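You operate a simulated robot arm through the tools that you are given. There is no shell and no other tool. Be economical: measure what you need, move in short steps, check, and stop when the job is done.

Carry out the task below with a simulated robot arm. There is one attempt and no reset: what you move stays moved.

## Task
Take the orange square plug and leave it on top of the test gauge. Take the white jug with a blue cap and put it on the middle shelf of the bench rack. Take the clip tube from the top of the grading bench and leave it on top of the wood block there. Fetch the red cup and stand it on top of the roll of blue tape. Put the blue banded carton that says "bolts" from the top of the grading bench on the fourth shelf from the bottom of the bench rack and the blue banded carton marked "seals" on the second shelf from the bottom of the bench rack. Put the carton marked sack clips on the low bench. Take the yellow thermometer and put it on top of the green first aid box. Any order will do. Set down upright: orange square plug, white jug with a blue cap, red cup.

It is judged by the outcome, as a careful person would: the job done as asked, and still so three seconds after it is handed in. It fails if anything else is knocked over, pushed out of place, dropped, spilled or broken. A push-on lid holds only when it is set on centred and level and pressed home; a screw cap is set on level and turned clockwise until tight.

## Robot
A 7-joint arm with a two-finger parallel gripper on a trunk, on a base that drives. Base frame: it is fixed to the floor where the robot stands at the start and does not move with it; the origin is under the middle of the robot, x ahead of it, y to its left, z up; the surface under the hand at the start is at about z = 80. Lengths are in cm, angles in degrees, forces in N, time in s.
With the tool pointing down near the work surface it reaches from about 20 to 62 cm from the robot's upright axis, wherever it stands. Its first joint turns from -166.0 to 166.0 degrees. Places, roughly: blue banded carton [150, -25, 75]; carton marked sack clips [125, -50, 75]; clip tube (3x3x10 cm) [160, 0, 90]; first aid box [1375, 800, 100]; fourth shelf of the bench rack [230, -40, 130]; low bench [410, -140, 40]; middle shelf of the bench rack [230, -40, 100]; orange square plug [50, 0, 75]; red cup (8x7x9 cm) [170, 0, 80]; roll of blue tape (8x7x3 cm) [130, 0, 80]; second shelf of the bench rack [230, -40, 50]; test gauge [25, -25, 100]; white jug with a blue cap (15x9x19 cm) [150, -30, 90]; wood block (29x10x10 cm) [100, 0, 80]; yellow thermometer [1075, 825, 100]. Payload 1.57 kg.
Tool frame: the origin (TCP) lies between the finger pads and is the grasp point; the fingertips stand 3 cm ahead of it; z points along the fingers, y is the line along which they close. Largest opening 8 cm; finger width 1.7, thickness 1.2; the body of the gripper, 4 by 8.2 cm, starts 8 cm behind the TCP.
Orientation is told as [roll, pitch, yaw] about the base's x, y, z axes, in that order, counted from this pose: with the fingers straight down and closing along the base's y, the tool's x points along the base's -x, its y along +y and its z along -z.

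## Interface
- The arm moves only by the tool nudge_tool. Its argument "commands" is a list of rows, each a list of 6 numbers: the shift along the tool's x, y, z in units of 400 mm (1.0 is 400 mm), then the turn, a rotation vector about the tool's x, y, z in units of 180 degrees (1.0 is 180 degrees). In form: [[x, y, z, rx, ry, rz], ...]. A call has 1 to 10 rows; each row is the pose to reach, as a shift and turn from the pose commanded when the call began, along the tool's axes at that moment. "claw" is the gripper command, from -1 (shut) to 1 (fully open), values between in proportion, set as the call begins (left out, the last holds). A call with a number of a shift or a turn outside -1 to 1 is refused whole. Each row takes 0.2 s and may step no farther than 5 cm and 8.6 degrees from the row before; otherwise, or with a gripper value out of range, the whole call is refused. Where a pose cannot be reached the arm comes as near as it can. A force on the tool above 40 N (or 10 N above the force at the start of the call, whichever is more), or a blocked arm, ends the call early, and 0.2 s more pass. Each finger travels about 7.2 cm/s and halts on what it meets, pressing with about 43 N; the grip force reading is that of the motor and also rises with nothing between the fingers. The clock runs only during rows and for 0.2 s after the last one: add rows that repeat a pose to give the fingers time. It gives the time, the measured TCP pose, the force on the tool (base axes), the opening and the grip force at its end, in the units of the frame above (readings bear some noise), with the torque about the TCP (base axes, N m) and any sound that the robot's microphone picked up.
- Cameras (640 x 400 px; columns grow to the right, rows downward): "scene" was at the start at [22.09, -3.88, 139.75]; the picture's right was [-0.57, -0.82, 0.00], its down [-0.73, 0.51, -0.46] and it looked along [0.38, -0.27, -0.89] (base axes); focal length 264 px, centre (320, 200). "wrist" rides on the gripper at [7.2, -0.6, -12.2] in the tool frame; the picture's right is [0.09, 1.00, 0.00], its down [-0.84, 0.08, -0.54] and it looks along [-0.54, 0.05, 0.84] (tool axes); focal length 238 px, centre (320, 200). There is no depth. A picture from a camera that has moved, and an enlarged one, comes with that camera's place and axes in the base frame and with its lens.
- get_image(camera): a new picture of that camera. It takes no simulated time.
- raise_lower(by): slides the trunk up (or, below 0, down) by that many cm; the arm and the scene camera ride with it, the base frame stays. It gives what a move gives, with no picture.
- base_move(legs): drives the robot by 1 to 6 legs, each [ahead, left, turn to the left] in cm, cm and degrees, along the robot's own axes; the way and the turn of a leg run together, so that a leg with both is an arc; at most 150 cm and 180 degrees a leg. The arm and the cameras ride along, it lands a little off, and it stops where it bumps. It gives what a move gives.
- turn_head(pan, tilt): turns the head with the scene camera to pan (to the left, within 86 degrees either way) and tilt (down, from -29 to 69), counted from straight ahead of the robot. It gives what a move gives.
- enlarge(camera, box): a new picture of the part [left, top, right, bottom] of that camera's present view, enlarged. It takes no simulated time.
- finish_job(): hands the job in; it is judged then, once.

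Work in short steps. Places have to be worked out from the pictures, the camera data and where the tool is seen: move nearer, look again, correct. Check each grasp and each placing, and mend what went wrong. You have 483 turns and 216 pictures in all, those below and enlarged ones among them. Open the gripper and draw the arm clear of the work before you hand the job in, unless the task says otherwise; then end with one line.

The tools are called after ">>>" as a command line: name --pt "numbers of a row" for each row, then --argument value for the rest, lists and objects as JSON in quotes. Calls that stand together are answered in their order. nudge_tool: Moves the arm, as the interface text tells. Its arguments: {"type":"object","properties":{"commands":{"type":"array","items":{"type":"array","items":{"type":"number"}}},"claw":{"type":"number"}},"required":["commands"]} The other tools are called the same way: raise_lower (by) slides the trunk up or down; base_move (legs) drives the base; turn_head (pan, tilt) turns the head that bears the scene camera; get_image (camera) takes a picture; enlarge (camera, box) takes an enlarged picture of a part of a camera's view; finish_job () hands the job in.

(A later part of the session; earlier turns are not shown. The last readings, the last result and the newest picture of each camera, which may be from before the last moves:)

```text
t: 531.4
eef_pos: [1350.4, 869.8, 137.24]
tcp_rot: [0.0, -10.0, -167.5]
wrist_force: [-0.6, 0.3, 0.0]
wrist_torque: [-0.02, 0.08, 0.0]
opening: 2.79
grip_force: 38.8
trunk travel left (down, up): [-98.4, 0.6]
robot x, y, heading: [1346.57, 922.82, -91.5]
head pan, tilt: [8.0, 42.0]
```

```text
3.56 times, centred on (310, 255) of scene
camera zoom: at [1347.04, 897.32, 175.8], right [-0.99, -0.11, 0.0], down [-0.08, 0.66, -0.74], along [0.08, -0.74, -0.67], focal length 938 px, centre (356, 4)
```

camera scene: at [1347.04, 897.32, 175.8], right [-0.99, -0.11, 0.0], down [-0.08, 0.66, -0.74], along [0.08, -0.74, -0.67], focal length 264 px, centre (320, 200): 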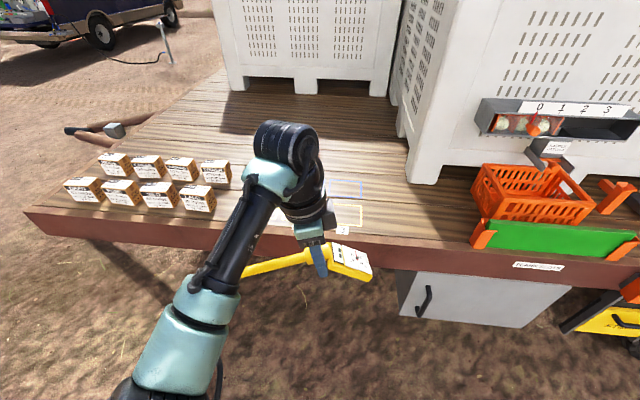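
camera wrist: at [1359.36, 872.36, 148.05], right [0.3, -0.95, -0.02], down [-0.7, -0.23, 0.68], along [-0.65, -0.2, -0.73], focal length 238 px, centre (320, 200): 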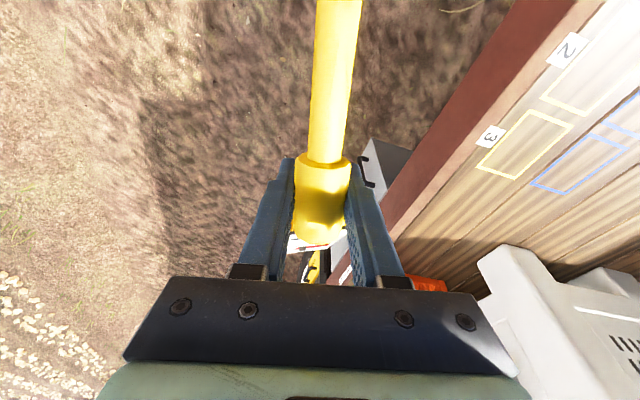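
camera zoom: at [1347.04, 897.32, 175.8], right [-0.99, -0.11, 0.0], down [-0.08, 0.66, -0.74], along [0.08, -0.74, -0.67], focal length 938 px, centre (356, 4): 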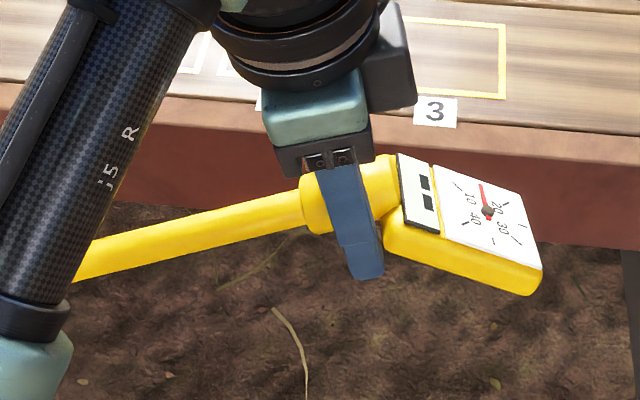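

The head tip sits ~3 cm below the fingertips, good for a soft set-down. I add 7° dip, lower the trunk, and drive toward the box.

>>> nudge_tool --pt "0 0 0 0 -0.039 0"

>>> raise_lower --by -14

>>> base_move --legs '[[0, 29, 0], [46, 0, 0]]'

>>> get_image --camera "wrist"

>>> get_image --camera "scene"

```text
t: 531.8
eef_pos: [1350.33, 869.67, 137.33]
tcp_rot: [0.1, -17.1, -167.5]
wrist_force: [0.1, 0.0, -0.8]
wrist_torque: [-0.02, 0.08, 0.02]
opening: 2.79
grip_force: 39.2
trunk travel left (down, up): [-98.4, 0.6]
robot x, y, heading: [1346.45, 922.76, -91.6]
head pan, tilt: [8.0, 42.0]
```

```text
t: 533.5
eef_pos: [1350.31, 869.72, 123.3]
tcp_rot: [0.1, -16.9, -167.5]
wrist_force: [-1.3, 0.0, -1.3]
wrist_torque: [-0.01, 0.06, 0.0]
opening: 2.83
grip_force: 38.5
trunk travel left (down, up): [-84.4, 14.6]
robot x, y, heading: [1346.8, 922.97, -91.6]
head pan, tilt: [8.0, 42.0]
```

```text
t: 537.9
eef_pos: [1378.17, 823.08, 123.18]
tcp_rot: [0.1, -17.0, -167.5]
wrist_force: [-0.4, -0.5, -1.2]
wrist_torque: [-0.04, 0.07, -0.01]
opening: 2.8
grip_force: 37.7
trunk travel left (down, up): [-84.4, 14.6]
robot x, y, heading: [1374.61, 876.0, -91.4]
head pan, tilt: [8.0, 42.0]
```

```text
34 pictures are left
camera wrist: at [1388.42, 825.96, 132.85], right [0.3, -0.95, -0.02], down [-0.61, -0.21, 0.76], along [-0.73, -0.22, -0.65], focal length 238 px, centre (320, 200)
```

wrist: 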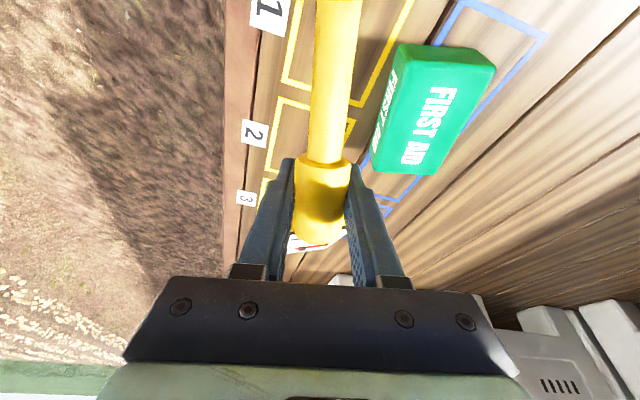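

```text
33 pictures are left
camera scene: at [1374.96, 850.67, 161.81], right [-0.99, -0.11, 0.0], down [-0.08, 0.66, -0.74], along [0.08, -0.74, -0.67], focal length 264 px, centre (320, 200)
```

scene: 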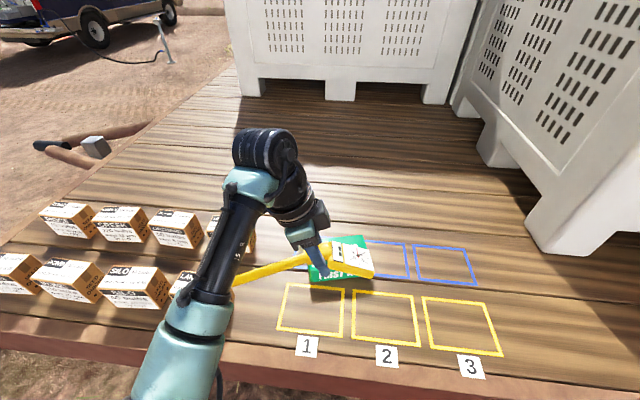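

Box centre refined to ≈(1375.6,807.9). To keep the rod clear of the small cartons I turn the hand 15.5° so the rod points toward free deck, then move over the box.

>>> nudge_tool --pt "0 0 0 -0.01255 0 -0.04115" --pt "0 0 0 -0.0251 0 -0.0823"

>>> base_move --legs '[[13.5, 0, 0]]'

>>> get_image --camera "wrist"

>>> turn_head --pan -8 --tilt 52

>>> get_image --camera "scene"

```text
t: 538.5
eef_pos: [1378.25, 823.0, 123.27]
tcp_rot: [0.1, -17.0, -151.9]
wrist_force: [-0.3, 0.7, 0.4]
wrist_torque: [-0.05, 0.01, 0.04]
opening: 2.81
grip_force: 38.2
trunk travel left (down, up): [-84.4, 14.6]
robot x, y, heading: [1374.45, 876.12, -91.4]
head pan, tilt: [8.0, 42.0]
```

```text
t: 539.8
eef_pos: [1377.94, 809.67, 123.26]
tcp_rot: [0.0, -17.1, -152.0]
wrist_force: [0.0, -0.5, -1.4]
wrist_torque: [-0.05, 0.06, 0.02]
opening: 2.77
grip_force: 37.6
trunk travel left (down, up): [-84.4, 14.6]
robot x, y, heading: [1374.14, 862.61, -91.3]
head pan, tilt: [8.0, 42.0]
```

```text
32 pictures are left
camera wrist: at [1386.84, 815.12, 132.88], right [0.54, -0.84, -0.02], down [-0.53, -0.37, 0.76], along [-0.65, -0.4, -0.64], focal length 238 px, centre (320, 200)
```

wrist: 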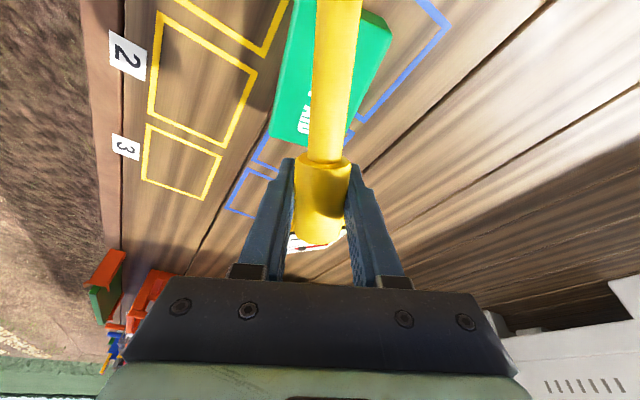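

```text
t: 540.6
eef_pos: [1377.69, 809.58, 123.22]
tcp_rot: [0.1, -17.2, -152.2]
wrist_force: [-0.2, -0.2, -0.8]
wrist_torque: [-0.02, 0.05, 0.01]
opening: 2.78
grip_force: 38.8
trunk travel left (down, up): [-84.4, 14.6]
robot x, y, heading: [1374.18, 862.82, -91.5]
head pan, tilt: [-8.0, 52.0]
```

```text
31 pictures are left
camera scene: at [1372.39, 838.12, 160.42], right [-0.99, 0.17, 0.0], down [0.13, 0.78, -0.62], along [-0.1, -0.61, -0.79], focal length 264 px, centre (320, 200)
```

scene: 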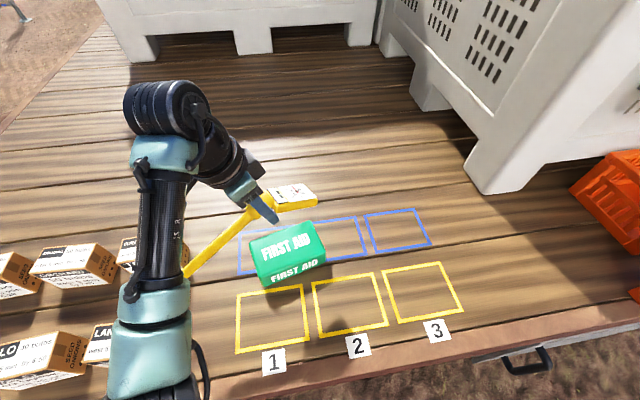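

Good; I shift 1 cm toward +y and lower 9.5 cm, then check from the scene camera.

>>> nudge_tool --pt "0.011 -0.022 -0.003 0 0 0" --pt "0.035 -0.022 0.076 0 0 0" --pt "0.058 -0.022 0.15 0 0 0" --pt "0.08 -0.022 0.224 0 0 0"

>>> enlarge --camera "scene" --box '[160, 150, 360, 300]'

```text
t: 541.6
eef_pos: [1377.8, 810.52, 113.75]
tcp_rot: [0.1, -17.2, -152.1]
wrist_force: [0.3, 0.0, -1.1]
wrist_torque: [-0.02, 0.08, -0.01]
opening: 2.82
grip_force: 38.5
trunk travel left (down, up): [-84.4, 14.6]
robot x, y, heading: [1374.33, 862.69, -91.7]
head pan, tilt: [-8.0, 52.0]
```

```text
2.67 times, centred on (260, 225) of scene
camera zoom: at [1372.36, 838.11, 160.42], right [-0.99, 0.17, 0.0], down [0.13, 0.78, -0.62], along [-0.1, -0.61, -0.79], focal length 703 px, centre (480, 133)
```

zoom: 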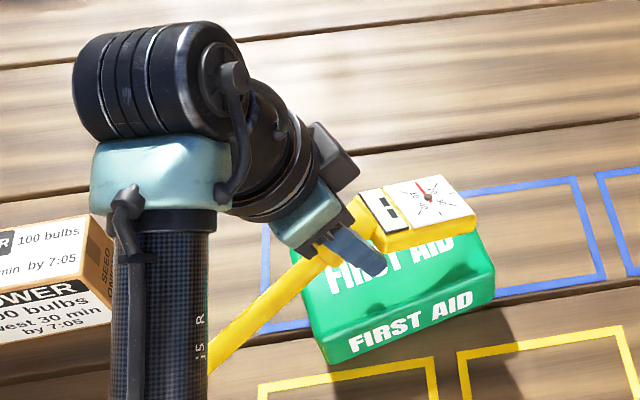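

The head is over the box and the rod is clear. Lowering in steps, watching force.

>>> nudge_tool --pt "0.0073 0 0.0239 0 0 0" --pt "0.0146 0 0.0478 0 0 0"

>>> nudge_tool --pt "0.0037 0 0.012 0 0 0"

>>> nudge_tool --pt "0.0037 0 0.012 0 0 0"

```text
t: 542.2
eef_pos: [1377.74, 810.56, 111.8]
tcp_rot: [0.2, -17.1, -152.2]
wrist_force: [0.1, 0.4, -0.9]
wrist_torque: [-0.01, 0.04, -0.03]
opening: 2.81
grip_force: 38.3
trunk travel left (down, up): [-84.4, 14.6]
robot x, y, heading: [1374.24, 862.63, -91.6]
head pan, tilt: [-8.0, 52.0]
```

```text
t: 542.6
eef_pos: [1377.76, 810.58, 111.38]
tcp_rot: [0.1, -17.2, -152.0]
wrist_force: [-0.6, -0.4, -0.3]
wrist_torque: [-0.05, 0.04, -0.01]
opening: 2.81
grip_force: 38.3
trunk travel left (down, up): [-84.4, 14.6]
robot x, y, heading: [1374.16, 862.59, -91.6]
head pan, tilt: [-8.0, 52.0]
```

```text
t: 543.0
eef_pos: [1377.68, 810.51, 110.83]
tcp_rot: [0.1, -17.0, -152.1]
wrist_force: [0.4, 0.1, -1.6]
wrist_torque: [0.0, 0.03, 0.02]
opening: 2.79
grip_force: 39.0
trunk travel left (down, up): [-84.4, 14.6]
robot x, y, heading: [1374.15, 862.91, -91.2]
head pan, tilt: [-8.0, 52.0]
```

>>> nudge_tool --pt "0.003 0 0.01 0 0 0"

>>> nudge_tool --pt "0.003 0 0.01 0 0 0"

>>> enlarge --camera "scene" --box '[200, 170, 360, 300]'

```text
t: 543.4
eef_pos: [1377.81, 810.56, 110.23]
tcp_rot: [0.0, -17.1, -152.1]
wrist_force: [-0.3, -0.2, -1.6]
wrist_torque: [-0.03, 0.07, 0.05]
opening: 2.78
grip_force: 38.1
trunk travel left (down, up): [-84.4, 14.6]
robot x, y, heading: [1374.14, 862.81, -91.5]
head pan, tilt: [-8.0, 52.0]
```

```text
t: 543.8
eef_pos: [1377.78, 810.59, 109.93]
tcp_rot: [0.2, -17.1, -152.1]
wrist_force: [-0.1, -0.3, -0.9]
wrist_torque: [-0.01, 0.05, 0.01]
opening: 2.81
grip_force: 37.7
trunk travel left (down, up): [-84.4, 14.6]
robot x, y, heading: [1374.26, 863.08, -91.6]
head pan, tilt: [-8.0, 52.0]
```

```text
3.08 times, centred on (280, 235) of scene
camera zoom: at [1372.37, 838.11, 160.41], right [-0.99, 0.17, 0.0], down [0.13, 0.78, -0.62], along [-0.1, -0.61, -0.79], focal length 812 px, centre (443, 92)
```

zoom: 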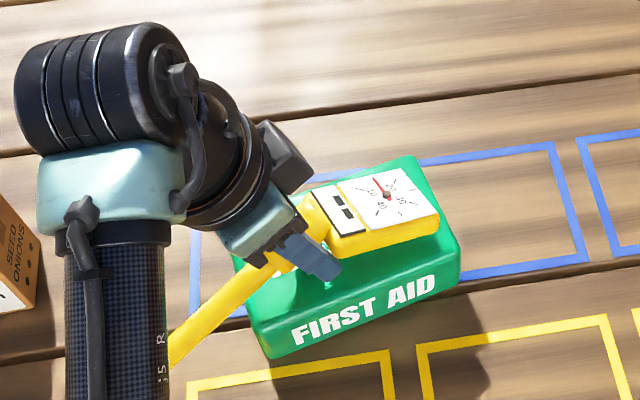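

Almost touching. Two more small steps.

>>> nudge_tool --pt "0.002 0 0.008 0 0 0"

>>> nudge_tool --pt "0.002 0 0.008 0 0 0"

```text
t: 544.2
eef_pos: [1377.69, 810.54, 109.65]
tcp_rot: [0.1, -17.1, -152.2]
wrist_force: [-0.3, 0.3, -0.4]
wrist_torque: [-0.05, 0.09, 0.02]
opening: 2.78
grip_force: 38.3
trunk travel left (down, up): [-84.4, 14.6]
robot x, y, heading: [1374.24, 862.36, -91.4]
head pan, tilt: [-8.0, 52.0]
```

```text
t: 544.6
eef_pos: [1377.71, 810.59, 109.36]
tcp_rot: [0.2, -17.0, -152.2]
wrist_force: [-0.1, -1.2, 0.7]
wrist_torque: [-0.13, 0.2, 0.01]
opening: 2.78
grip_force: 38.3
trunk travel left (down, up): [-84.4, 14.6]
robot x, y, heading: [1374.36, 862.92, -91.3]
head pan, tilt: [-8.0, 52.0]
```

Beginning of contact; one more small step to confirm.

>>> nudge_tool --pt "0.002 0 0.006 0 0 0"

>>> enlarge --camera "scene" --box '[220, 190, 340, 290]'

```text
t: 545.0
eef_pos: [1377.63, 810.51, 109.31]
tcp_rot: [0.4, -17.3, -152.2]
wrist_force: [0.5, 0.8, 9.8]
wrist_torque: [-0.57, 0.91, -0.06]
opening: 2.8
grip_force: 37.9
trunk travel left (down, up): [-84.4, 14.6]
robot x, y, heading: [1374.09, 862.91, -91.5]
head pan, tilt: [-8.0, 52.0]
```

```text
4.00 times, centred on (280, 240) of scene
camera zoom: at [1372.38, 838.29, 160.47], right [-0.99, 0.17, 0.0], down [0.13, 0.78, -0.62], along [-0.1, -0.61, -0.79], focal length 1055 px, centre (480, 40)
```

zoom: 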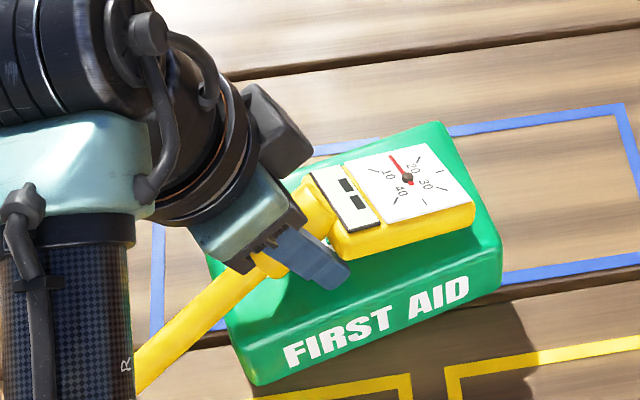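

The head's far edge rests on the box. I pivot 4° about it to bring the stem down closer before releasing.

>>> nudge_tool --pt "0.002 0 0.008 0 -0.012 0" --pt "0.004 0 0.015 0 -0.024 0"

>>> enlarge --camera "scene" --box '[220, 190, 340, 290]'

```text
t: 545.7
eef_pos: [1377.85, 810.44, 109.29]
tcp_rot: [0.9, -21.7, -152.5]
wrist_force: [1.2, 7.9, 19.1]
wrist_torque: [0.48, 0.23, -0.15]
opening: 2.79
grip_force: 38.1
trunk travel left (down, up): [-84.4, 14.6]
robot x, y, heading: [1374.26, 862.76, -91.5]
head pan, tilt: [-8.0, 52.0]
stopped in row 2: the force on the tool passed its limit at 41 N (the readings are from after the stop); the commanded pose is now the measured one
```

```text
4.00 times, centred on (280, 240) of scene
camera zoom: at [1372.37, 838.29, 160.43], right [-0.99, 0.17, 0.0], down [0.13, 0.78, -0.62], along [-0.1, -0.61, -0.79], focal length 1055 px, centre (480, 40)
```

zoom: 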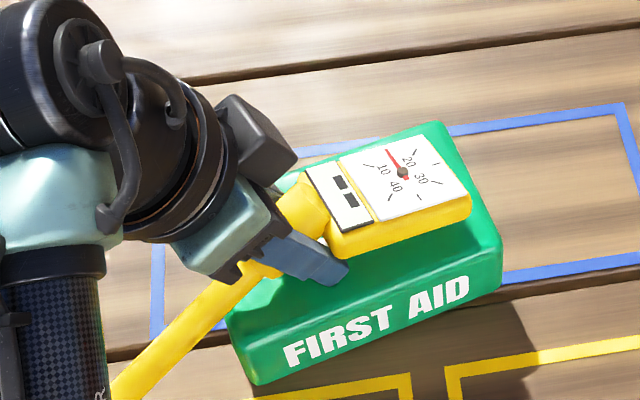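

Now both head and stem bear on the box. Easing a little and opening.

>>> nudge_tool --pt "-0.0018 0 -0.0046 0 0 0" --pt "-0.0018 0 -0.0046 0 0 0"

>>> nudge_tool --pt "0 0 0 0 0 0" --pt "0 0 0 0 0 0" --pt "0 0 0 0 0 0" --claw 0.2

>>> enlarge --camera "scene" --box '[220, 190, 340, 290]'

```text
t: 546.3
eef_pos: [1377.98, 810.32, 109.04]
tcp_rot: [0.8, -21.8, -152.2]
wrist_force: [1.5, -0.3, 12.7]
wrist_torque: [0.15, 0.14, -0.06]
opening: 2.79
grip_force: 38.2
trunk travel left (down, up): [-84.4, 14.6]
robot x, y, heading: [1374.18, 862.71, -91.2]
head pan, tilt: [-8.0, 52.0]
```

```text
t: 547.1
eef_pos: [1378.08, 810.26, 109.02]
tcp_rot: [0.7, -21.7, -152.2]
wrist_force: [3.1, -4.8, 14.4]
wrist_torque: [0.12, 0.1, 0.07]
opening: 4.25
grip_force: 0.1
trunk travel left (down, up): [-84.4, 14.6]
robot x, y, heading: [1374.23, 862.41, -91.6]
head pan, tilt: [-8.0, 52.0]
```

```text
4.00 times, centred on (280, 240) of scene
camera zoom: at [1372.44, 838.21, 160.44], right [-0.99, 0.17, 0.0], down [0.13, 0.78, -0.62], along [-0.1, -0.61, -0.79], focal length 1055 px, centre (480, 40)
```

zoom: 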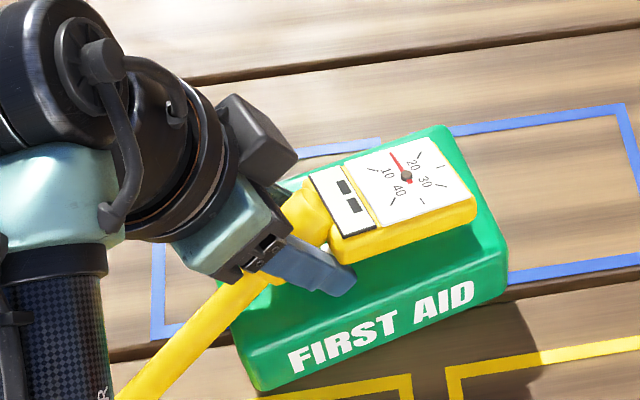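

The fingertips press on the box top, so I lift straight up gently to clear.

>>> nudge_tool --pt "-0.004 0 -0.01 0 0 0" --pt "-0.0093 0 -0.0232 0 0 0" --pt "-0.0186 0 -0.0465 0 0 0"

>>> nudge_tool --pt "-0.02 0 -0.05 0 0 0" --pt "-0.055 0 -0.14 0 0 0" --pt "-0.09 0 -0.23 0 0 0" --pt "-0.125 0 -0.32 0 0 0" --claw 0.6

>>> enlarge --camera "scene" --box '[160, 170, 360, 320]'

```text
t: 547.9
eef_pos: [1377.9, 810.37, 110.96]
tcp_rot: [0.5, -21.7, -152.1]
wrist_force: [0.7, 0.0, -0.6]
wrist_torque: [0.02, -0.03, -0.03]
opening: 4.77
grip_force: 0.1
trunk travel left (down, up): [-84.4, 14.6]
robot x, y, heading: [1374.19, 863.01, -91.2]
head pan, tilt: [-8.0, 52.0]
```

```text
t: 548.9
eef_pos: [1377.76, 810.56, 124.72]
tcp_rot: [0.6, -21.6, -152.2]
wrist_force: [-0.6, -0.6, 0.0]
wrist_torque: [0.01, -0.01, -0.02]
opening: 6.39
grip_force: 0.0
trunk travel left (down, up): [-84.4, 14.6]
robot x, y, heading: [1374.13, 862.66, -91.5]
head pan, tilt: [-8.0, 52.0]
```

```text
2.67 times, centred on (260, 245) of scene
camera zoom: at [1372.42, 838.15, 160.42], right [-0.99, 0.17, 0.0], down [0.13, 0.78, -0.62], along [-0.1, -0.61, -0.79], focal length 703 px, centre (480, 80)
```

zoom: 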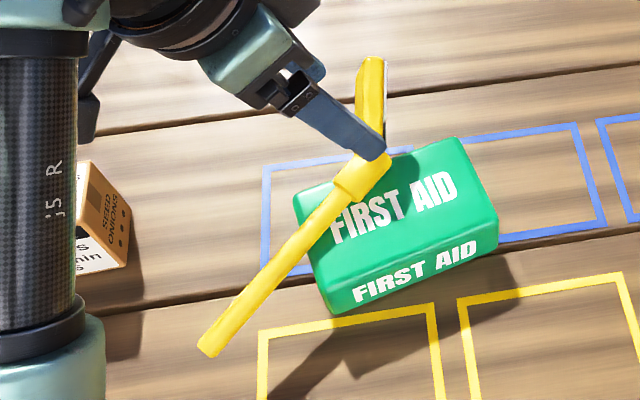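

The thermometer turned onto its side as I lifted. I check with the wrist camera whether it's resting on the box.

>>> get_image --camera "wrist"

>>> get_image --camera "scene"

```text
24 pictures are left
camera wrist: at [1387.46, 816.41, 133.56], right [0.54, -0.84, -0.02], down [-0.48, -0.33, 0.81], along [-0.69, -0.43, -0.58], focal length 238 px, centre (320, 200)
```

wrist: 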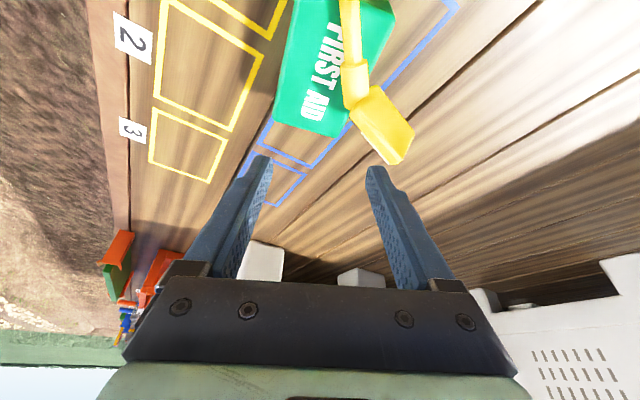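

```text
23 pictures are left
camera scene: at [1372.42, 838.15, 160.42], right [-0.99, 0.17, 0.0], down [0.13, 0.78, -0.62], along [-0.1, -0.61, -0.79], focal length 264 px, centre (320, 200)
```

scene: 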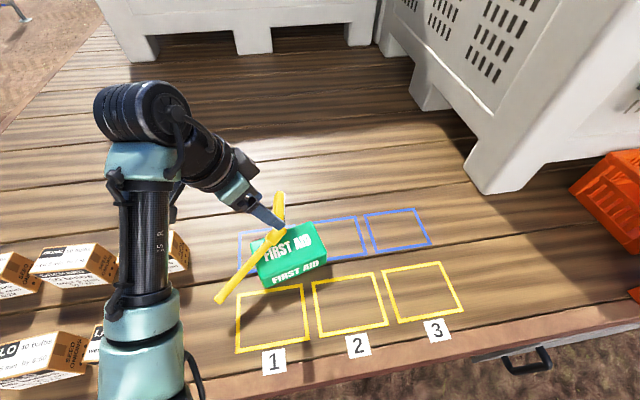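

I raise the hand out of the way for a clear look at how it lies.

>>> raise_lower --by 14

>>> enlarge --camera "wrist" --box '[260, 0, 440, 160]'

>>> turn_head --pan -5 --tilt 60

>>> enlarge --camera "scene" --box '[180, 100, 380, 250]'

```text
t: 550.6
eef_pos: [1377.88, 810.57, 138.81]
tcp_rot: [0.6, -21.7, -152.3]
wrist_force: [-0.3, 0.5, -0.2]
wrist_torque: [0.01, -0.02, -0.02]
opening: 6.39
grip_force: 0.0
trunk travel left (down, up): [-98.4, 0.6]
robot x, y, heading: [1374.58, 862.91, -91.8]
head pan, tilt: [-8.0, 52.0]
```

```text
2.50 times, centred on (350, 80) of wrist
camera zoom: at [1387.46, 816.37, 147.53], right [0.54, -0.84, -0.02], down [-0.48, -0.33, 0.81], along [-0.69, -0.43, -0.58], focal length 596 px, centre (245, 500)
```

zoom: 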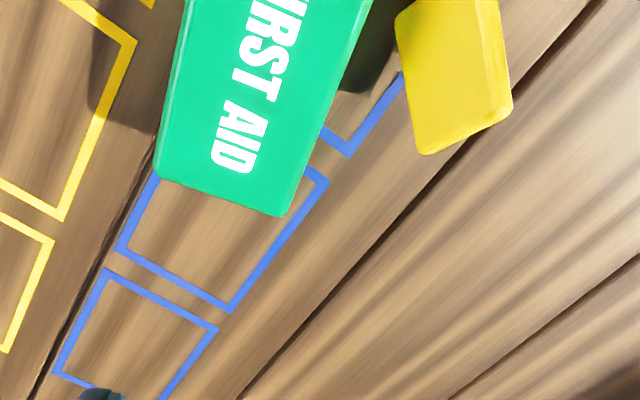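

```text
t: 551.3
eef_pos: [1377.82, 810.48, 138.82]
tcp_rot: [0.7, -21.6, -152.3]
wrist_force: [0.3, -0.1, 0.1]
wrist_torque: [-0.06, 0.02, -0.01]
opening: 6.39
grip_force: 0.2
trunk travel left (down, up): [-98.4, 0.6]
robot x, y, heading: [1374.43, 862.79, -91.6]
head pan, tilt: [-5.0, 60.0]
```

```text
2.67 times, centred on (280, 175) of scene
camera zoom: at [1372.87, 838.91, 173.43], right [-0.99, 0.11, 0.0], down [0.1, 0.86, -0.5], along [-0.06, -0.5, -0.87], focal length 703 px, centre (427, 267)
```

zoom: 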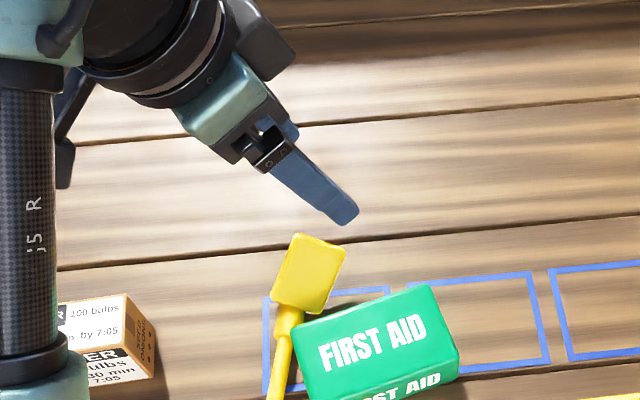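

It has slipped down beside the box onto the deck, back side up. I look at its full extent.

>>> enlarge --camera "scene" --box '[210, 170, 370, 310]'

```text
2.86 times, centred on (290, 240) of scene
camera zoom: at [1372.87, 838.91, 173.43], right [-0.99, 0.11, 0.0], down [0.1, 0.86, -0.5], along [-0.06, -0.5, -0.87], focal length 754 px, centre (406, 86)
```

zoom: 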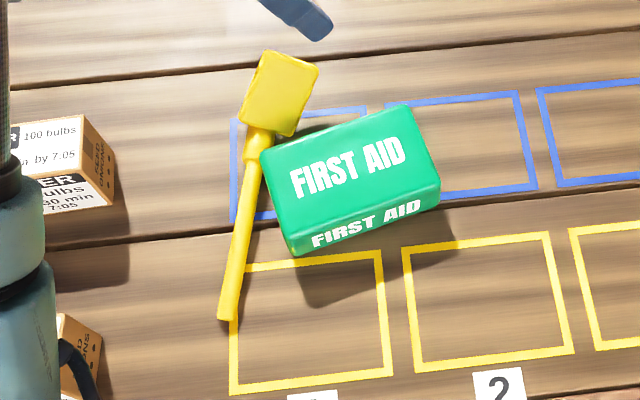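

Now clear: the box is unmoved (centre 1374.6,808.2); the thermometer lies on the deck along the box's +x end (handle (1384.1,803.1), rod end (1387.4,819.9)). I reorient the hand to grip its rod from above.

>>> nudge_tool --pt "0.0226 0.0128 -0.009 -0.00767 0.01597 -0.0402" --pt "0.0453 0.0256 -0.0179 -0.01534 0.03194 -0.0804" --pt "0.0679 0.0384 -0.0269 -0.02301 0.04791 -0.1206" --pt "0.0906 0.0511 -0.0359 -0.03069 0.06389 -0.1608" --pt "0.1132 0.0639 -0.0449 -0.03836 0.07986 -0.201" --pt "0.1359 0.0767 -0.0538 -0.04603 0.09583 -0.2412" --pt "0.1585 0.0895 -0.0628 -0.0537 0.1118 -0.2814" --claw 0.0

>>> raise_lower --by -22

>>> get_image --camera "wrist"

```text
t: 552.9
eef_pos: [1385.59, 810.67, 138.77]
tcp_rot: [0.5, -0.4, -100.6]
wrist_force: [-0.5, -0.5, -0.3]
wrist_torque: [0.0, 0.02, 0.01]
opening: 4.01
grip_force: 0.0
trunk travel left (down, up): [-98.4, 0.6]
robot x, y, heading: [1374.52, 863.04, -91.6]
head pan, tilt: [-5.0, 60.0]
```

```text
t: 555.2
eef_pos: [1385.47, 810.6, 116.83]
tcp_rot: [0.3, -0.5, -100.6]
wrist_force: [1.0, -0.4, 0.1]
wrist_torque: [0.0, 0.01, 0.01]
opening: 3.98
grip_force: 0.0
trunk travel left (down, up): [-76.4, 22.6]
robot x, y, heading: [1374.38, 862.65, -91.3]
head pan, tilt: [-5.0, 60.0]
```

```text
19 pictures are left
camera wrist: at [1386.25, 817.85, 128.98], right [1.0, -0.09, 0.01], down [-0.08, -0.83, 0.55], along [-0.05, -0.55, -0.84], focal length 238 px, centre (320, 200)
```

wrist: 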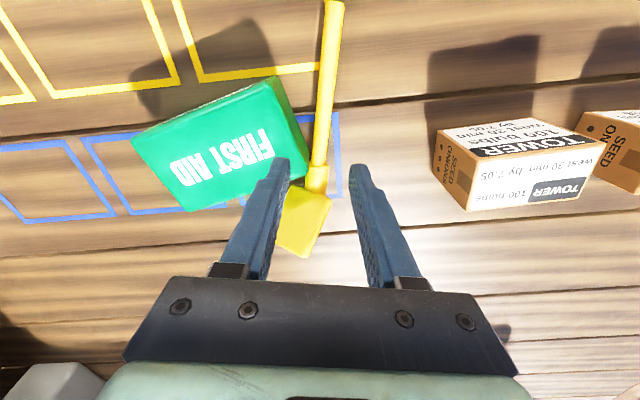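

I'll grip the rod further from the box end, at (1386.5,813.5). Moving there and descending with a narrow opening.

>>> nudge_tool --pt "0.076 0.012 0 0 0 0" --pt "0.076 0.012 0.1 0 0 0" --pt "0.076 0.012 0.2 0 0 0" --pt "0.076 0.012 0.28 0 0 0" --claw -0.2

>>> get_image --camera "wrist"

```text
t: 556.2
eef_pos: [1386.6, 813.35, 105.53]
tcp_rot: [0.3, -0.5, -100.8]
wrist_force: [-0.8, -0.2, 0.5]
wrist_torque: [0.03, 0.0, -0.01]
opening: 3.22
grip_force: 0.2
trunk travel left (down, up): [-76.4, 22.6]
robot x, y, heading: [1374.0, 863.45, -91.4]
head pan, tilt: [-5.0, 60.0]
```

```text
18 pictures are left
camera wrist: at [1387.44, 820.57, 117.61], right [1.0, -0.1, 0.01], down [-0.08, -0.83, 0.55], along [-0.05, -0.55, -0.84], focal length 238 px, centre (320, 200)
```

wrist: 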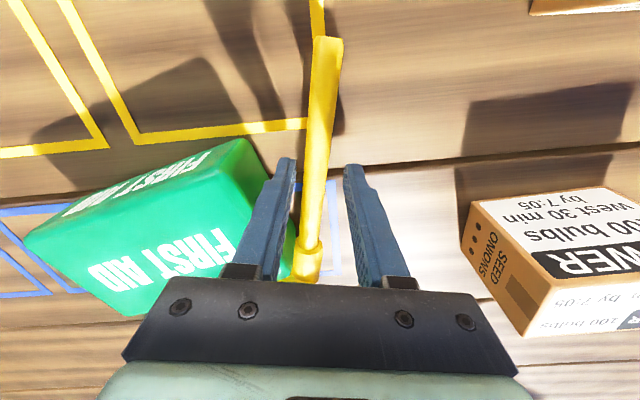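

Rod is centred between the fingers. Descending 2.1 cm and closing.

>>> nudge_tool --pt "0 0 0.03 0 0 0" --pt "0 0 0.053 0 0 0"

>>> nudge_tool --pt "0 0 0 0 0 0" --pt "0 0 0 0 0 0" --pt "0 0 0 0 0 0" --claw -1

>>> nudge_tool --pt "0 0 -0.05 0 0 0" --pt "0 0 -0.15 0 0 0" --pt "0 0 -0.25 0 0 0"

>>> get_image --camera "wrist"

```text
t: 556.8
eef_pos: [1386.66, 813.38, 103.35]
tcp_rot: [0.4, -0.5, -100.7]
wrist_force: [-0.2, -0.1, -0.3]
wrist_torque: [0.04, 0.01, 0.01]
opening: 3.2
grip_force: 0.0
trunk travel left (down, up): [-76.4, 22.6]
robot x, y, heading: [1373.75, 862.97, -91.5]
head pan, tilt: [-5.0, 60.0]
```

```text
t: 557.6
eef_pos: [1386.79, 813.31, 103.49]
tcp_rot: [0.4, -0.5, -100.7]
wrist_force: [-0.2, 0.3, 1.0]
wrist_torque: [0.0, 0.0, 0.01]
opening: 1.56
grip_force: 31.6
trunk travel left (down, up): [-76.4, 22.6]
robot x, y, heading: [1374.53, 863.31, -91.5]
head pan, tilt: [-5.0, 60.0]
```

```text
t: 558.4
eef_pos: [1386.61, 813.46, 113.42]
tcp_rot: [0.3, -0.4, -100.7]
wrist_force: [0.2, -0.5, 0.1]
wrist_torque: [0.07, 0.0, -0.02]
opening: 1.59
grip_force: 31.0
trunk travel left (down, up): [-76.4, 22.6]
robot x, y, heading: [1373.9, 862.87, -91.4]
head pan, tilt: [-5.0, 60.0]
```

```text
17 pictures are left
camera wrist: at [1387.36, 820.77, 125.62], right [1.0, -0.09, 0.0], down [-0.08, -0.83, 0.55], along [-0.05, -0.55, -0.84], focal length 238 px, centre (320, 200)
```

wrist: 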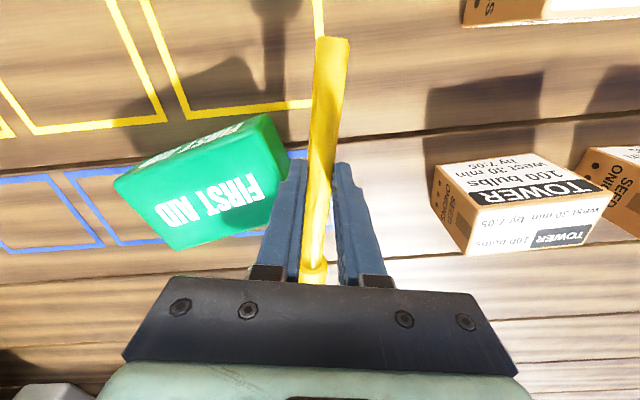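

Lifted. I raise 4 cm more and swing it so the head comes over the box.

>>> nudge_tool --pt "0 0 -0.1 0 0 0" --pt "0.003 0.006 -0.12 0 0 0.0454" --pt "0.006 0.012 -0.12 0 0 0.0909" --pt "0.009 0.018 -0.12 0 0 0.1363" --pt "0.012 0.024 -0.12 0 0 0.1817" --pt "0.014 0.03 -0.12 0 0 0.2271" --pt "0.016 0.036 -0.12 0 0 0.2726" --pt "0.018 0.042 -0.12 0 0 0.318"

>>> enlarge --camera "scene" --box '[170, 140, 370, 290]'

```text
t: 560.2
eef_pos: [1388.46, 813.94, 118.28]
tcp_rot: [0.6, -0.1, -158.0]
wrist_force: [0.3, 0.3, -1.1]
wrist_torque: [0.03, -0.04, 0.01]
opening: 1.58
grip_force: 31.4
trunk travel left (down, up): [-76.4, 22.6]
robot x, y, heading: [1374.24, 862.58, -91.5]
head pan, tilt: [-5.0, 60.0]
```

```text
2.67 times, centred on (270, 215) of scene
camera zoom: at [1372.88, 838.91, 151.42], right [-0.99, 0.11, 0.0], down [0.1, 0.86, -0.5], along [-0.06, -0.5, -0.87], focal length 703 px, centre (453, 160)
```

zoom: 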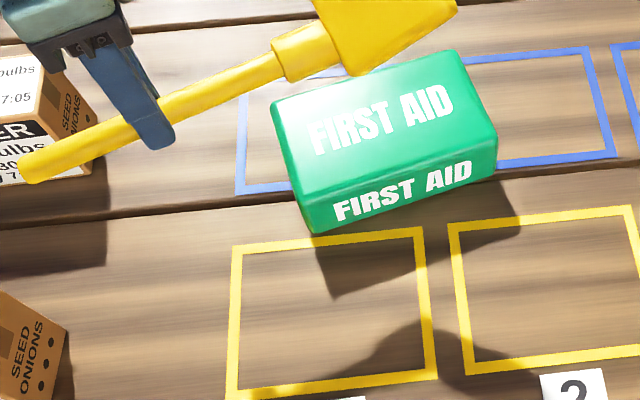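

Held level with the handle above the box's middle. Lowering toward TCP z≈109.

>>> nudge_tool --pt "0 0 0.1 0 0 0" --pt "0 0 0.195 0 0 0"

>>> enlarge --camera "scene" --box '[170, 140, 370, 290]'

```text
t: 560.8
eef_pos: [1388.37, 813.71, 110.34]
tcp_rot: [0.6, 0.1, -158.1]
wrist_force: [0.4, 0.3, -0.7]
wrist_torque: [0.01, -0.02, 0.0]
opening: 1.59
grip_force: 32.1
trunk travel left (down, up): [-76.4, 22.6]
robot x, y, heading: [1374.24, 862.96, -91.7]
head pan, tilt: [-5.0, 60.0]
```

```text
2.67 times, centred on (270, 215) of scene
camera zoom: at [1372.87, 838.9, 151.43], right [-0.99, 0.11, 0.0], down [0.1, 0.86, -0.5], along [-0.06, -0.5, -0.87], focal length 703 px, centre (453, 160)
```

zoom: 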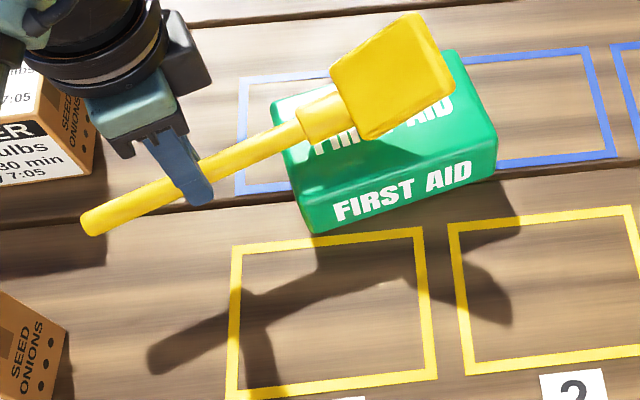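

The head is centred over the box. Small steps down to contact.

>>> nudge_tool --pt "0 0 0.015 0 0 0"

>>> nudge_tool --pt "0 0 0.01 0 0 0"

>>> nudge_tool --pt "0 0 0.008 0 0 0"

```text
t: 561.2
eef_pos: [1388.27, 813.75, 109.76]
tcp_rot: [0.6, 0.0, -158.1]
wrist_force: [-1.0, 0.0, -1.6]
wrist_torque: [0.06, -0.04, 0.02]
opening: 1.58
grip_force: 31.1
trunk travel left (down, up): [-76.4, 22.6]
robot x, y, heading: [1374.16, 862.64, -91.6]
head pan, tilt: [-5.0, 60.0]
```

```text
t: 561.6
eef_pos: [1388.43, 813.79, 109.44]
tcp_rot: [0.6, 0.1, -158.0]
wrist_force: [-0.2, -0.5, 0.0]
wrist_torque: [0.01, 0.0, 0.01]
opening: 1.58
grip_force: 31.4
trunk travel left (down, up): [-76.4, 22.6]
robot x, y, heading: [1374.26, 862.4, -91.6]
head pan, tilt: [-5.0, 60.0]
```

```text
t: 562.0
eef_pos: [1388.42, 813.87, 109.31]
tcp_rot: [0.8, -0.2, -157.9]
wrist_force: [0.8, 0.5, 10.2]
wrist_torque: [-0.33, 0.82, 0.02]
opening: 1.6
grip_force: 31.3
trunk travel left (down, up): [-76.4, 22.6]
robot x, y, heading: [1374.5, 862.8, -91.5]
head pan, tilt: [-5.0, 60.0]
```

Contact at the handle. Easing slightly and opening gently.

>>> nudge_tool --pt "0 0 -0.004 0 0 0" --pt "0 0 -0.004 0 0 0"

>>> nudge_tool --pt "0 0 0 0 0 0" --pt "0 0 0 0 0 0" --pt "0 0 0 0 0 0" --claw -0.3

>>> enlarge --camera "scene" --box '[170, 140, 370, 290]'

```text
t: 562.6
eef_pos: [1388.36, 813.8, 109.22]
tcp_rot: [0.7, 0.0, -157.8]
wrist_force: [1.5, -0.6, 3.0]
wrist_torque: [-0.15, 0.27, 0.12]
opening: 1.6
grip_force: 31.4
trunk travel left (down, up): [-76.4, 22.6]
robot x, y, heading: [1374.02, 862.52, -91.8]
head pan, tilt: [-5.0, 60.0]
```

```text
t: 563.4
eef_pos: [1388.35, 813.7, 109.27]
tcp_rot: [0.5, 0.1, -158.0]
wrist_force: [0.3, -0.1, 0.0]
wrist_torque: [-0.04, -0.01, -0.03]
opening: 2.8
grip_force: 0.0
trunk travel left (down, up): [-76.4, 22.6]
robot x, y, heading: [1373.52, 862.73, -91.5]
head pan, tilt: [-5.0, 60.0]
```

```text
2.67 times, centred on (270, 215) of scene
camera zoom: at [1372.87, 838.92, 151.42], right [-0.99, 0.11, 0.0], down [0.1, 0.86, -0.5], along [-0.06, -0.5, -0.87], focal length 703 px, centre (453, 160)
```

zoom: 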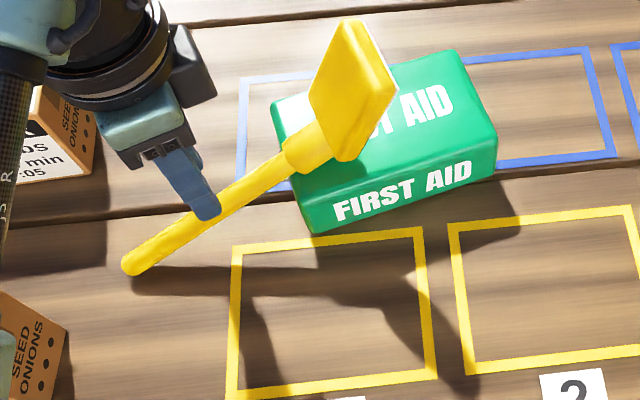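

The thermometer's weight is toward the rod, so it tipped against the box end (rod tip on the deck). I'll regrip it near its balance point (≈6 cm from the handle) and set it down centred there. First I raise and align with the tilted rod.

>>> nudge_tool --pt "0 0 -0.075 0 0 0" --pt "-0.015 -0.006 -0.09 0.0016 -0.0426 0.0077" --pt "-0.03 -0.012 -0.09 0.0031 -0.0852 0.0153" --pt "-0.0475 -0.019 -0.09 0.0047 -0.1278 0.023" --claw 0

>>> get_image --camera "wrist"

```text
t: 564.4
eef_pos: [1386.39, 813.8, 112.95]
tcp_rot: [0.6, -23.0, -162.6]
wrist_force: [0.5, -1.1, 0.4]
wrist_torque: [0.0, 0.01, -0.01]
opening: 3.99
grip_force: 0.1
trunk travel left (down, up): [-76.4, 22.6]
robot x, y, heading: [1374.35, 862.32, -91.7]
head pan, tilt: [-5.0, 60.0]
```

```text
13 pictures are left
camera wrist: at [1397.05, 817.97, 121.33], right [0.39, -0.92, -0.03], down [-0.51, -0.24, 0.83], along [-0.77, -0.31, -0.56], focal length 238 px, centre (320, 200)
```

wrist: 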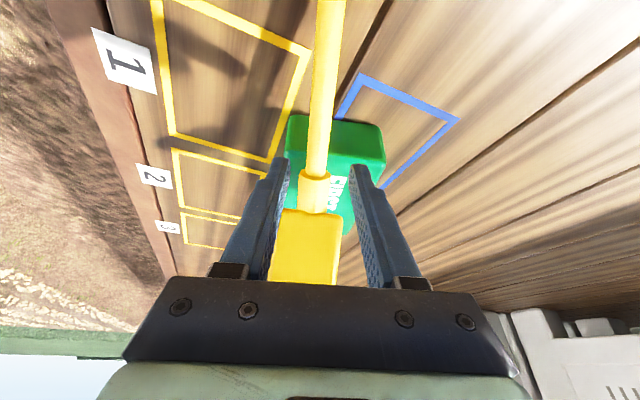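

Rod is centred between the fingers. Straight down 5.6 cm and closing on it.

>>> nudge_tool --pt "0.0275 0 0.065 0 0 0" --pt "0.053 0 0.126 0 0 0"

>>> nudge_tool --pt "0 0 0 0 0 0" --pt "0 0 0 0 0 0" --pt "0 0 0 0 0 0" --claw -1

```text
t: 565.0
eef_pos: [1386.27, 813.75, 107.45]
tcp_rot: [0.8, -22.9, -162.5]
wrist_force: [-0.1, -0.1, 1.2]
wrist_torque: [0.0, -0.03, -0.02]
opening: 3.98
grip_force: 0.0
trunk travel left (down, up): [-76.4, 22.6]
robot x, y, heading: [1374.37, 862.83, -91.5]
head pan, tilt: [-5.0, 60.0]
```

```text
t: 565.8
eef_pos: [1386.21, 813.77, 107.54]
tcp_rot: [0.5, -22.9, -162.4]
wrist_force: [0.0, 1.0, -0.6]
wrist_torque: [-0.02, -0.05, 0.01]
opening: 1.58
grip_force: 31.8
trunk travel left (down, up): [-76.4, 22.6]
robot x, y, heading: [1374.09, 862.33, -91.6]
head pan, tilt: [-5.0, 60.0]
```

Gripped. Lifting, levelling it (+23°), and carrying the balance point over the box centre.

>>> nudge_tool --pt "-0.044 0 -0.104 0 0 0" --pt "-0.0875 0 -0.207 0 0 0" --pt "-0.0875 0 -0.207 0 0.0426 0" --pt "-0.0875 0 -0.207 0 0.0852 0" --pt "-0.0875 0 -0.207 0 0.1278 0" --pt "-0.156 0.008 -0.178 0 0.1278 0" --pt "-0.225 0.016 -0.149 0 0.1278 0" --pt "-0.294 0.023 -0.12 0 0.1278 0" --pt "-0.3625 0.031 -0.091 0 0.1278 0"

>>> enlarge --camera "scene" --box '[200, 120, 420, 290]'

```text
t: 567.8
eef_pos: [1375.21, 808.94, 116.39]
tcp_rot: [0.5, 0.1, -162.1]
wrist_force: [-0.7, -0.6, -0.8]
wrist_torque: [0.02, 0.02, 0.02]
opening: 1.59
grip_force: 31.8
trunk travel left (down, up): [-76.4, 22.6]
robot x, y, heading: [1374.55, 862.94, -91.2]
head pan, tilt: [-5.0, 60.0]
```

```text
2.35 times, centred on (310, 205) of scene
camera zoom: at [1372.8, 838.87, 151.42], right [-0.99, 0.11, 0.0], down [0.1, 0.86, -0.5], along [-0.06, -0.5, -0.87], focal length 621 px, centre (344, 188)
```

zoom: 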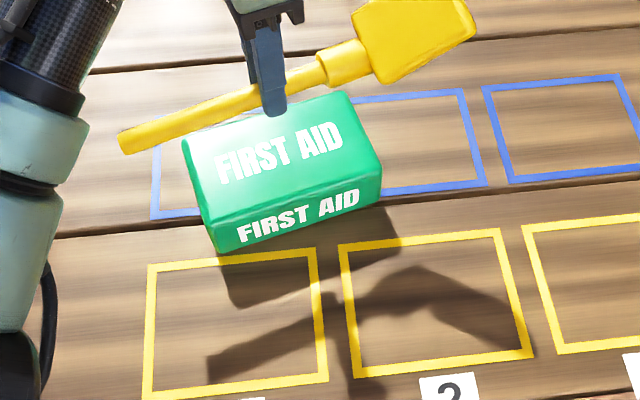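

Level and balanced (torque ≈0). Lowering to just above contact, then small steps.

>>> nudge_tool --pt "0 0 0.09 0 0 0" --pt "0 0 0.16 0 0 0"

>>> nudge_tool --pt "0 0 0.01 0 0 0"

>>> nudge_tool --pt "0 0 0.008 0 0 0"

```text
t: 568.4
eef_pos: [1375.34, 809.02, 110.13]
tcp_rot: [0.5, 0.0, -162.1]
wrist_force: [-0.3, 0.8, -1.6]
wrist_torque: [-0.01, 0.01, 0.0]
opening: 1.57
grip_force: 31.6
trunk travel left (down, up): [-76.4, 22.6]
robot x, y, heading: [1373.95, 862.68, -91.7]
head pan, tilt: [-5.0, 60.0]
```

```text
t: 568.8
eef_pos: [1375.39, 808.89, 109.68]
tcp_rot: [0.6, 0.1, -162.3]
wrist_force: [-0.4, 0.3, -1.0]
wrist_torque: [-0.01, -0.01, -0.01]
opening: 1.59
grip_force: 31.5
trunk travel left (down, up): [-76.4, 22.6]
robot x, y, heading: [1374.14, 862.99, -91.4]
head pan, tilt: [-5.0, 60.0]
```

```text
t: 569.2
eef_pos: [1375.36, 808.96, 109.5]
tcp_rot: [0.8, -0.1, -162.2]
wrist_force: [0.4, 0.4, 6.2]
wrist_torque: [-0.12, 0.3, 0.0]
opening: 1.6
grip_force: 31.1
trunk travel left (down, up): [-76.4, 22.6]
robot x, y, heading: [1374.54, 862.68, -91.4]
head pan, tilt: [-5.0, 60.0]
```

Handle touches. I dip the rod ~3° so both bear, then ease and open slowly.

>>> nudge_tool --pt "0 0 -0.002 0 -0.015 0" --pt "0 0 -0.002 0 -0.015 0"

>>> nudge_tool --pt "0 0 0 0 0 0" --pt "0 0 0 0 0 0" --pt "0 0 0 0 0 0" --pt "0 0 0 0 0 0" --claw -0.4

>>> enlarge --camera "scene" --box '[200, 120, 420, 290]'

```text
t: 569.8
eef_pos: [1375.35, 808.98, 109.59]
tcp_rot: [0.8, -2.6, -162.1]
wrist_force: [4.0, 0.1, 9.7]
wrist_torque: [0.26, -0.82, -0.03]
opening: 1.59
grip_force: 31.9
trunk travel left (down, up): [-76.4, 22.6]
robot x, y, heading: [1374.35, 863.14, -91.5]
head pan, tilt: [-5.0, 60.0]
```

```text
t: 570.8
eef_pos: [1375.17, 809.05, 109.51]
tcp_rot: [0.7, -2.6, -162.1]
wrist_force: [0.3, 1.3, 0.4]
wrist_torque: [0.02, 0.01, -0.01]
opening: 2.39
grip_force: 0.5
trunk travel left (down, up): [-76.4, 22.6]
robot x, y, heading: [1373.97, 862.89, -91.6]
head pan, tilt: [-5.0, 60.0]
```

```text
2.35 times, centred on (310, 205) of scene
camera zoom: at [1372.88, 838.93, 151.43], right [-0.99, 0.11, 0.0], down [0.1, 0.86, -0.5], along [-0.06, -0.5, -0.87], focal length 621 px, centre (344, 188)
```

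zoom: 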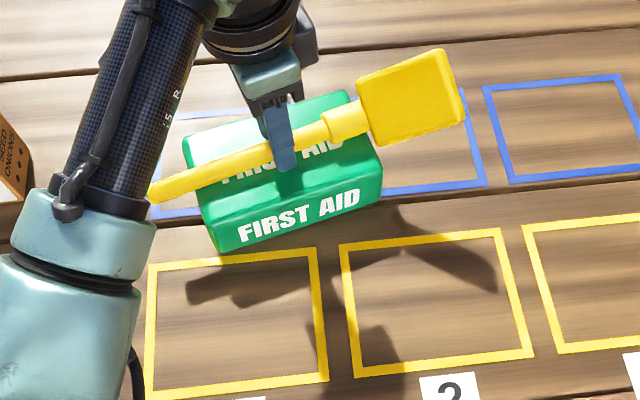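

It rests on the box. I widen the fingers a little more and lift straight up.

>>> nudge_tool --pt "0 0 0 0 0 0" --pt "0 0 0 0 0 0" --pt "0 0 0 0 0 0" --pt "0 0 0 0 0 0" --pt "0 0 0 0 0 0" --claw 0.0

>>> enlarge --camera "scene" --box '[200, 120, 420, 290]'

```text
t: 572.0
eef_pos: [1375.39, 808.93, 109.26]
tcp_rot: [0.6, -2.5, -162.2]
wrist_force: [0.3, 0.4, -0.2]
wrist_torque: [-0.02, -0.03, 0.01]
opening: 3.98
grip_force: 0.1
trunk travel left (down, up): [-76.4, 22.6]
robot x, y, heading: [1374.65, 862.77, -91.4]
head pan, tilt: [-5.0, 60.0]
```

```text
2.35 times, centred on (310, 205) of scene
camera zoom: at [1372.88, 838.92, 151.43], right [-0.99, 0.11, 0.0], down [0.1, 0.86, -0.5], along [-0.06, -0.5, -0.87], focal length 621 px, centre (344, 188)
```

zoom: 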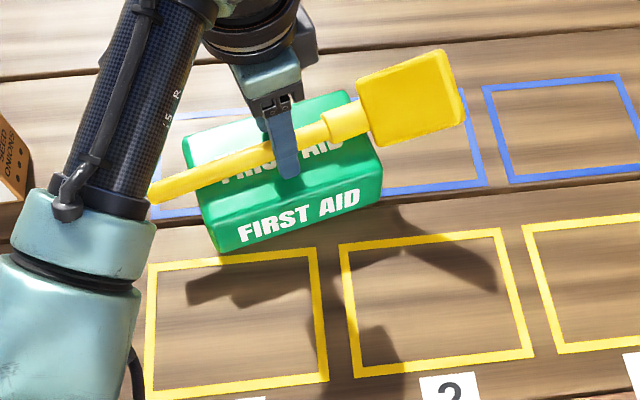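

Unchanged and stable. Lifting straight up slowly.

>>> nudge_tool --pt "0 0 -0.03 0 0 0" --pt "0 0 -0.06 0 0 0" --pt "0 0 -0.1 0 0 0" --pt "0 0 -0.16 0 0 0" --pt "0 0 -0.25 0 0 0"

>>> enlarge --camera "scene" --box '[200, 120, 420, 290]'

```text
t: 573.2
eef_pos: [1375.88, 809.28, 119.54]
tcp_rot: [0.6, -2.6, -162.1]
wrist_force: [-0.4, -0.8, -0.5]
wrist_torque: [0.04, -0.01, 0.01]
opening: 4.0
grip_force: 0.1
trunk travel left (down, up): [-76.4, 22.6]
robot x, y, heading: [1374.11, 863.04, -91.6]
head pan, tilt: [-5.0, 60.0]
```

```text
2.35 times, centred on (310, 205) of scene
camera zoom: at [1372.89, 838.96, 151.43], right [-0.99, 0.11, 0.0], down [0.1, 0.86, -0.5], along [-0.06, -0.5, -0.87], focal length 621 px, centre (344, 188)
```

zoom: 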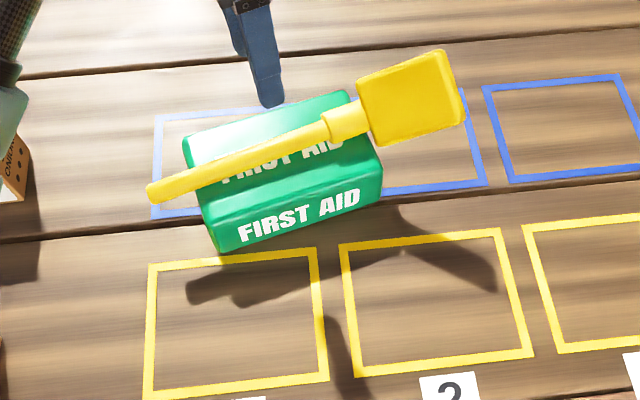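

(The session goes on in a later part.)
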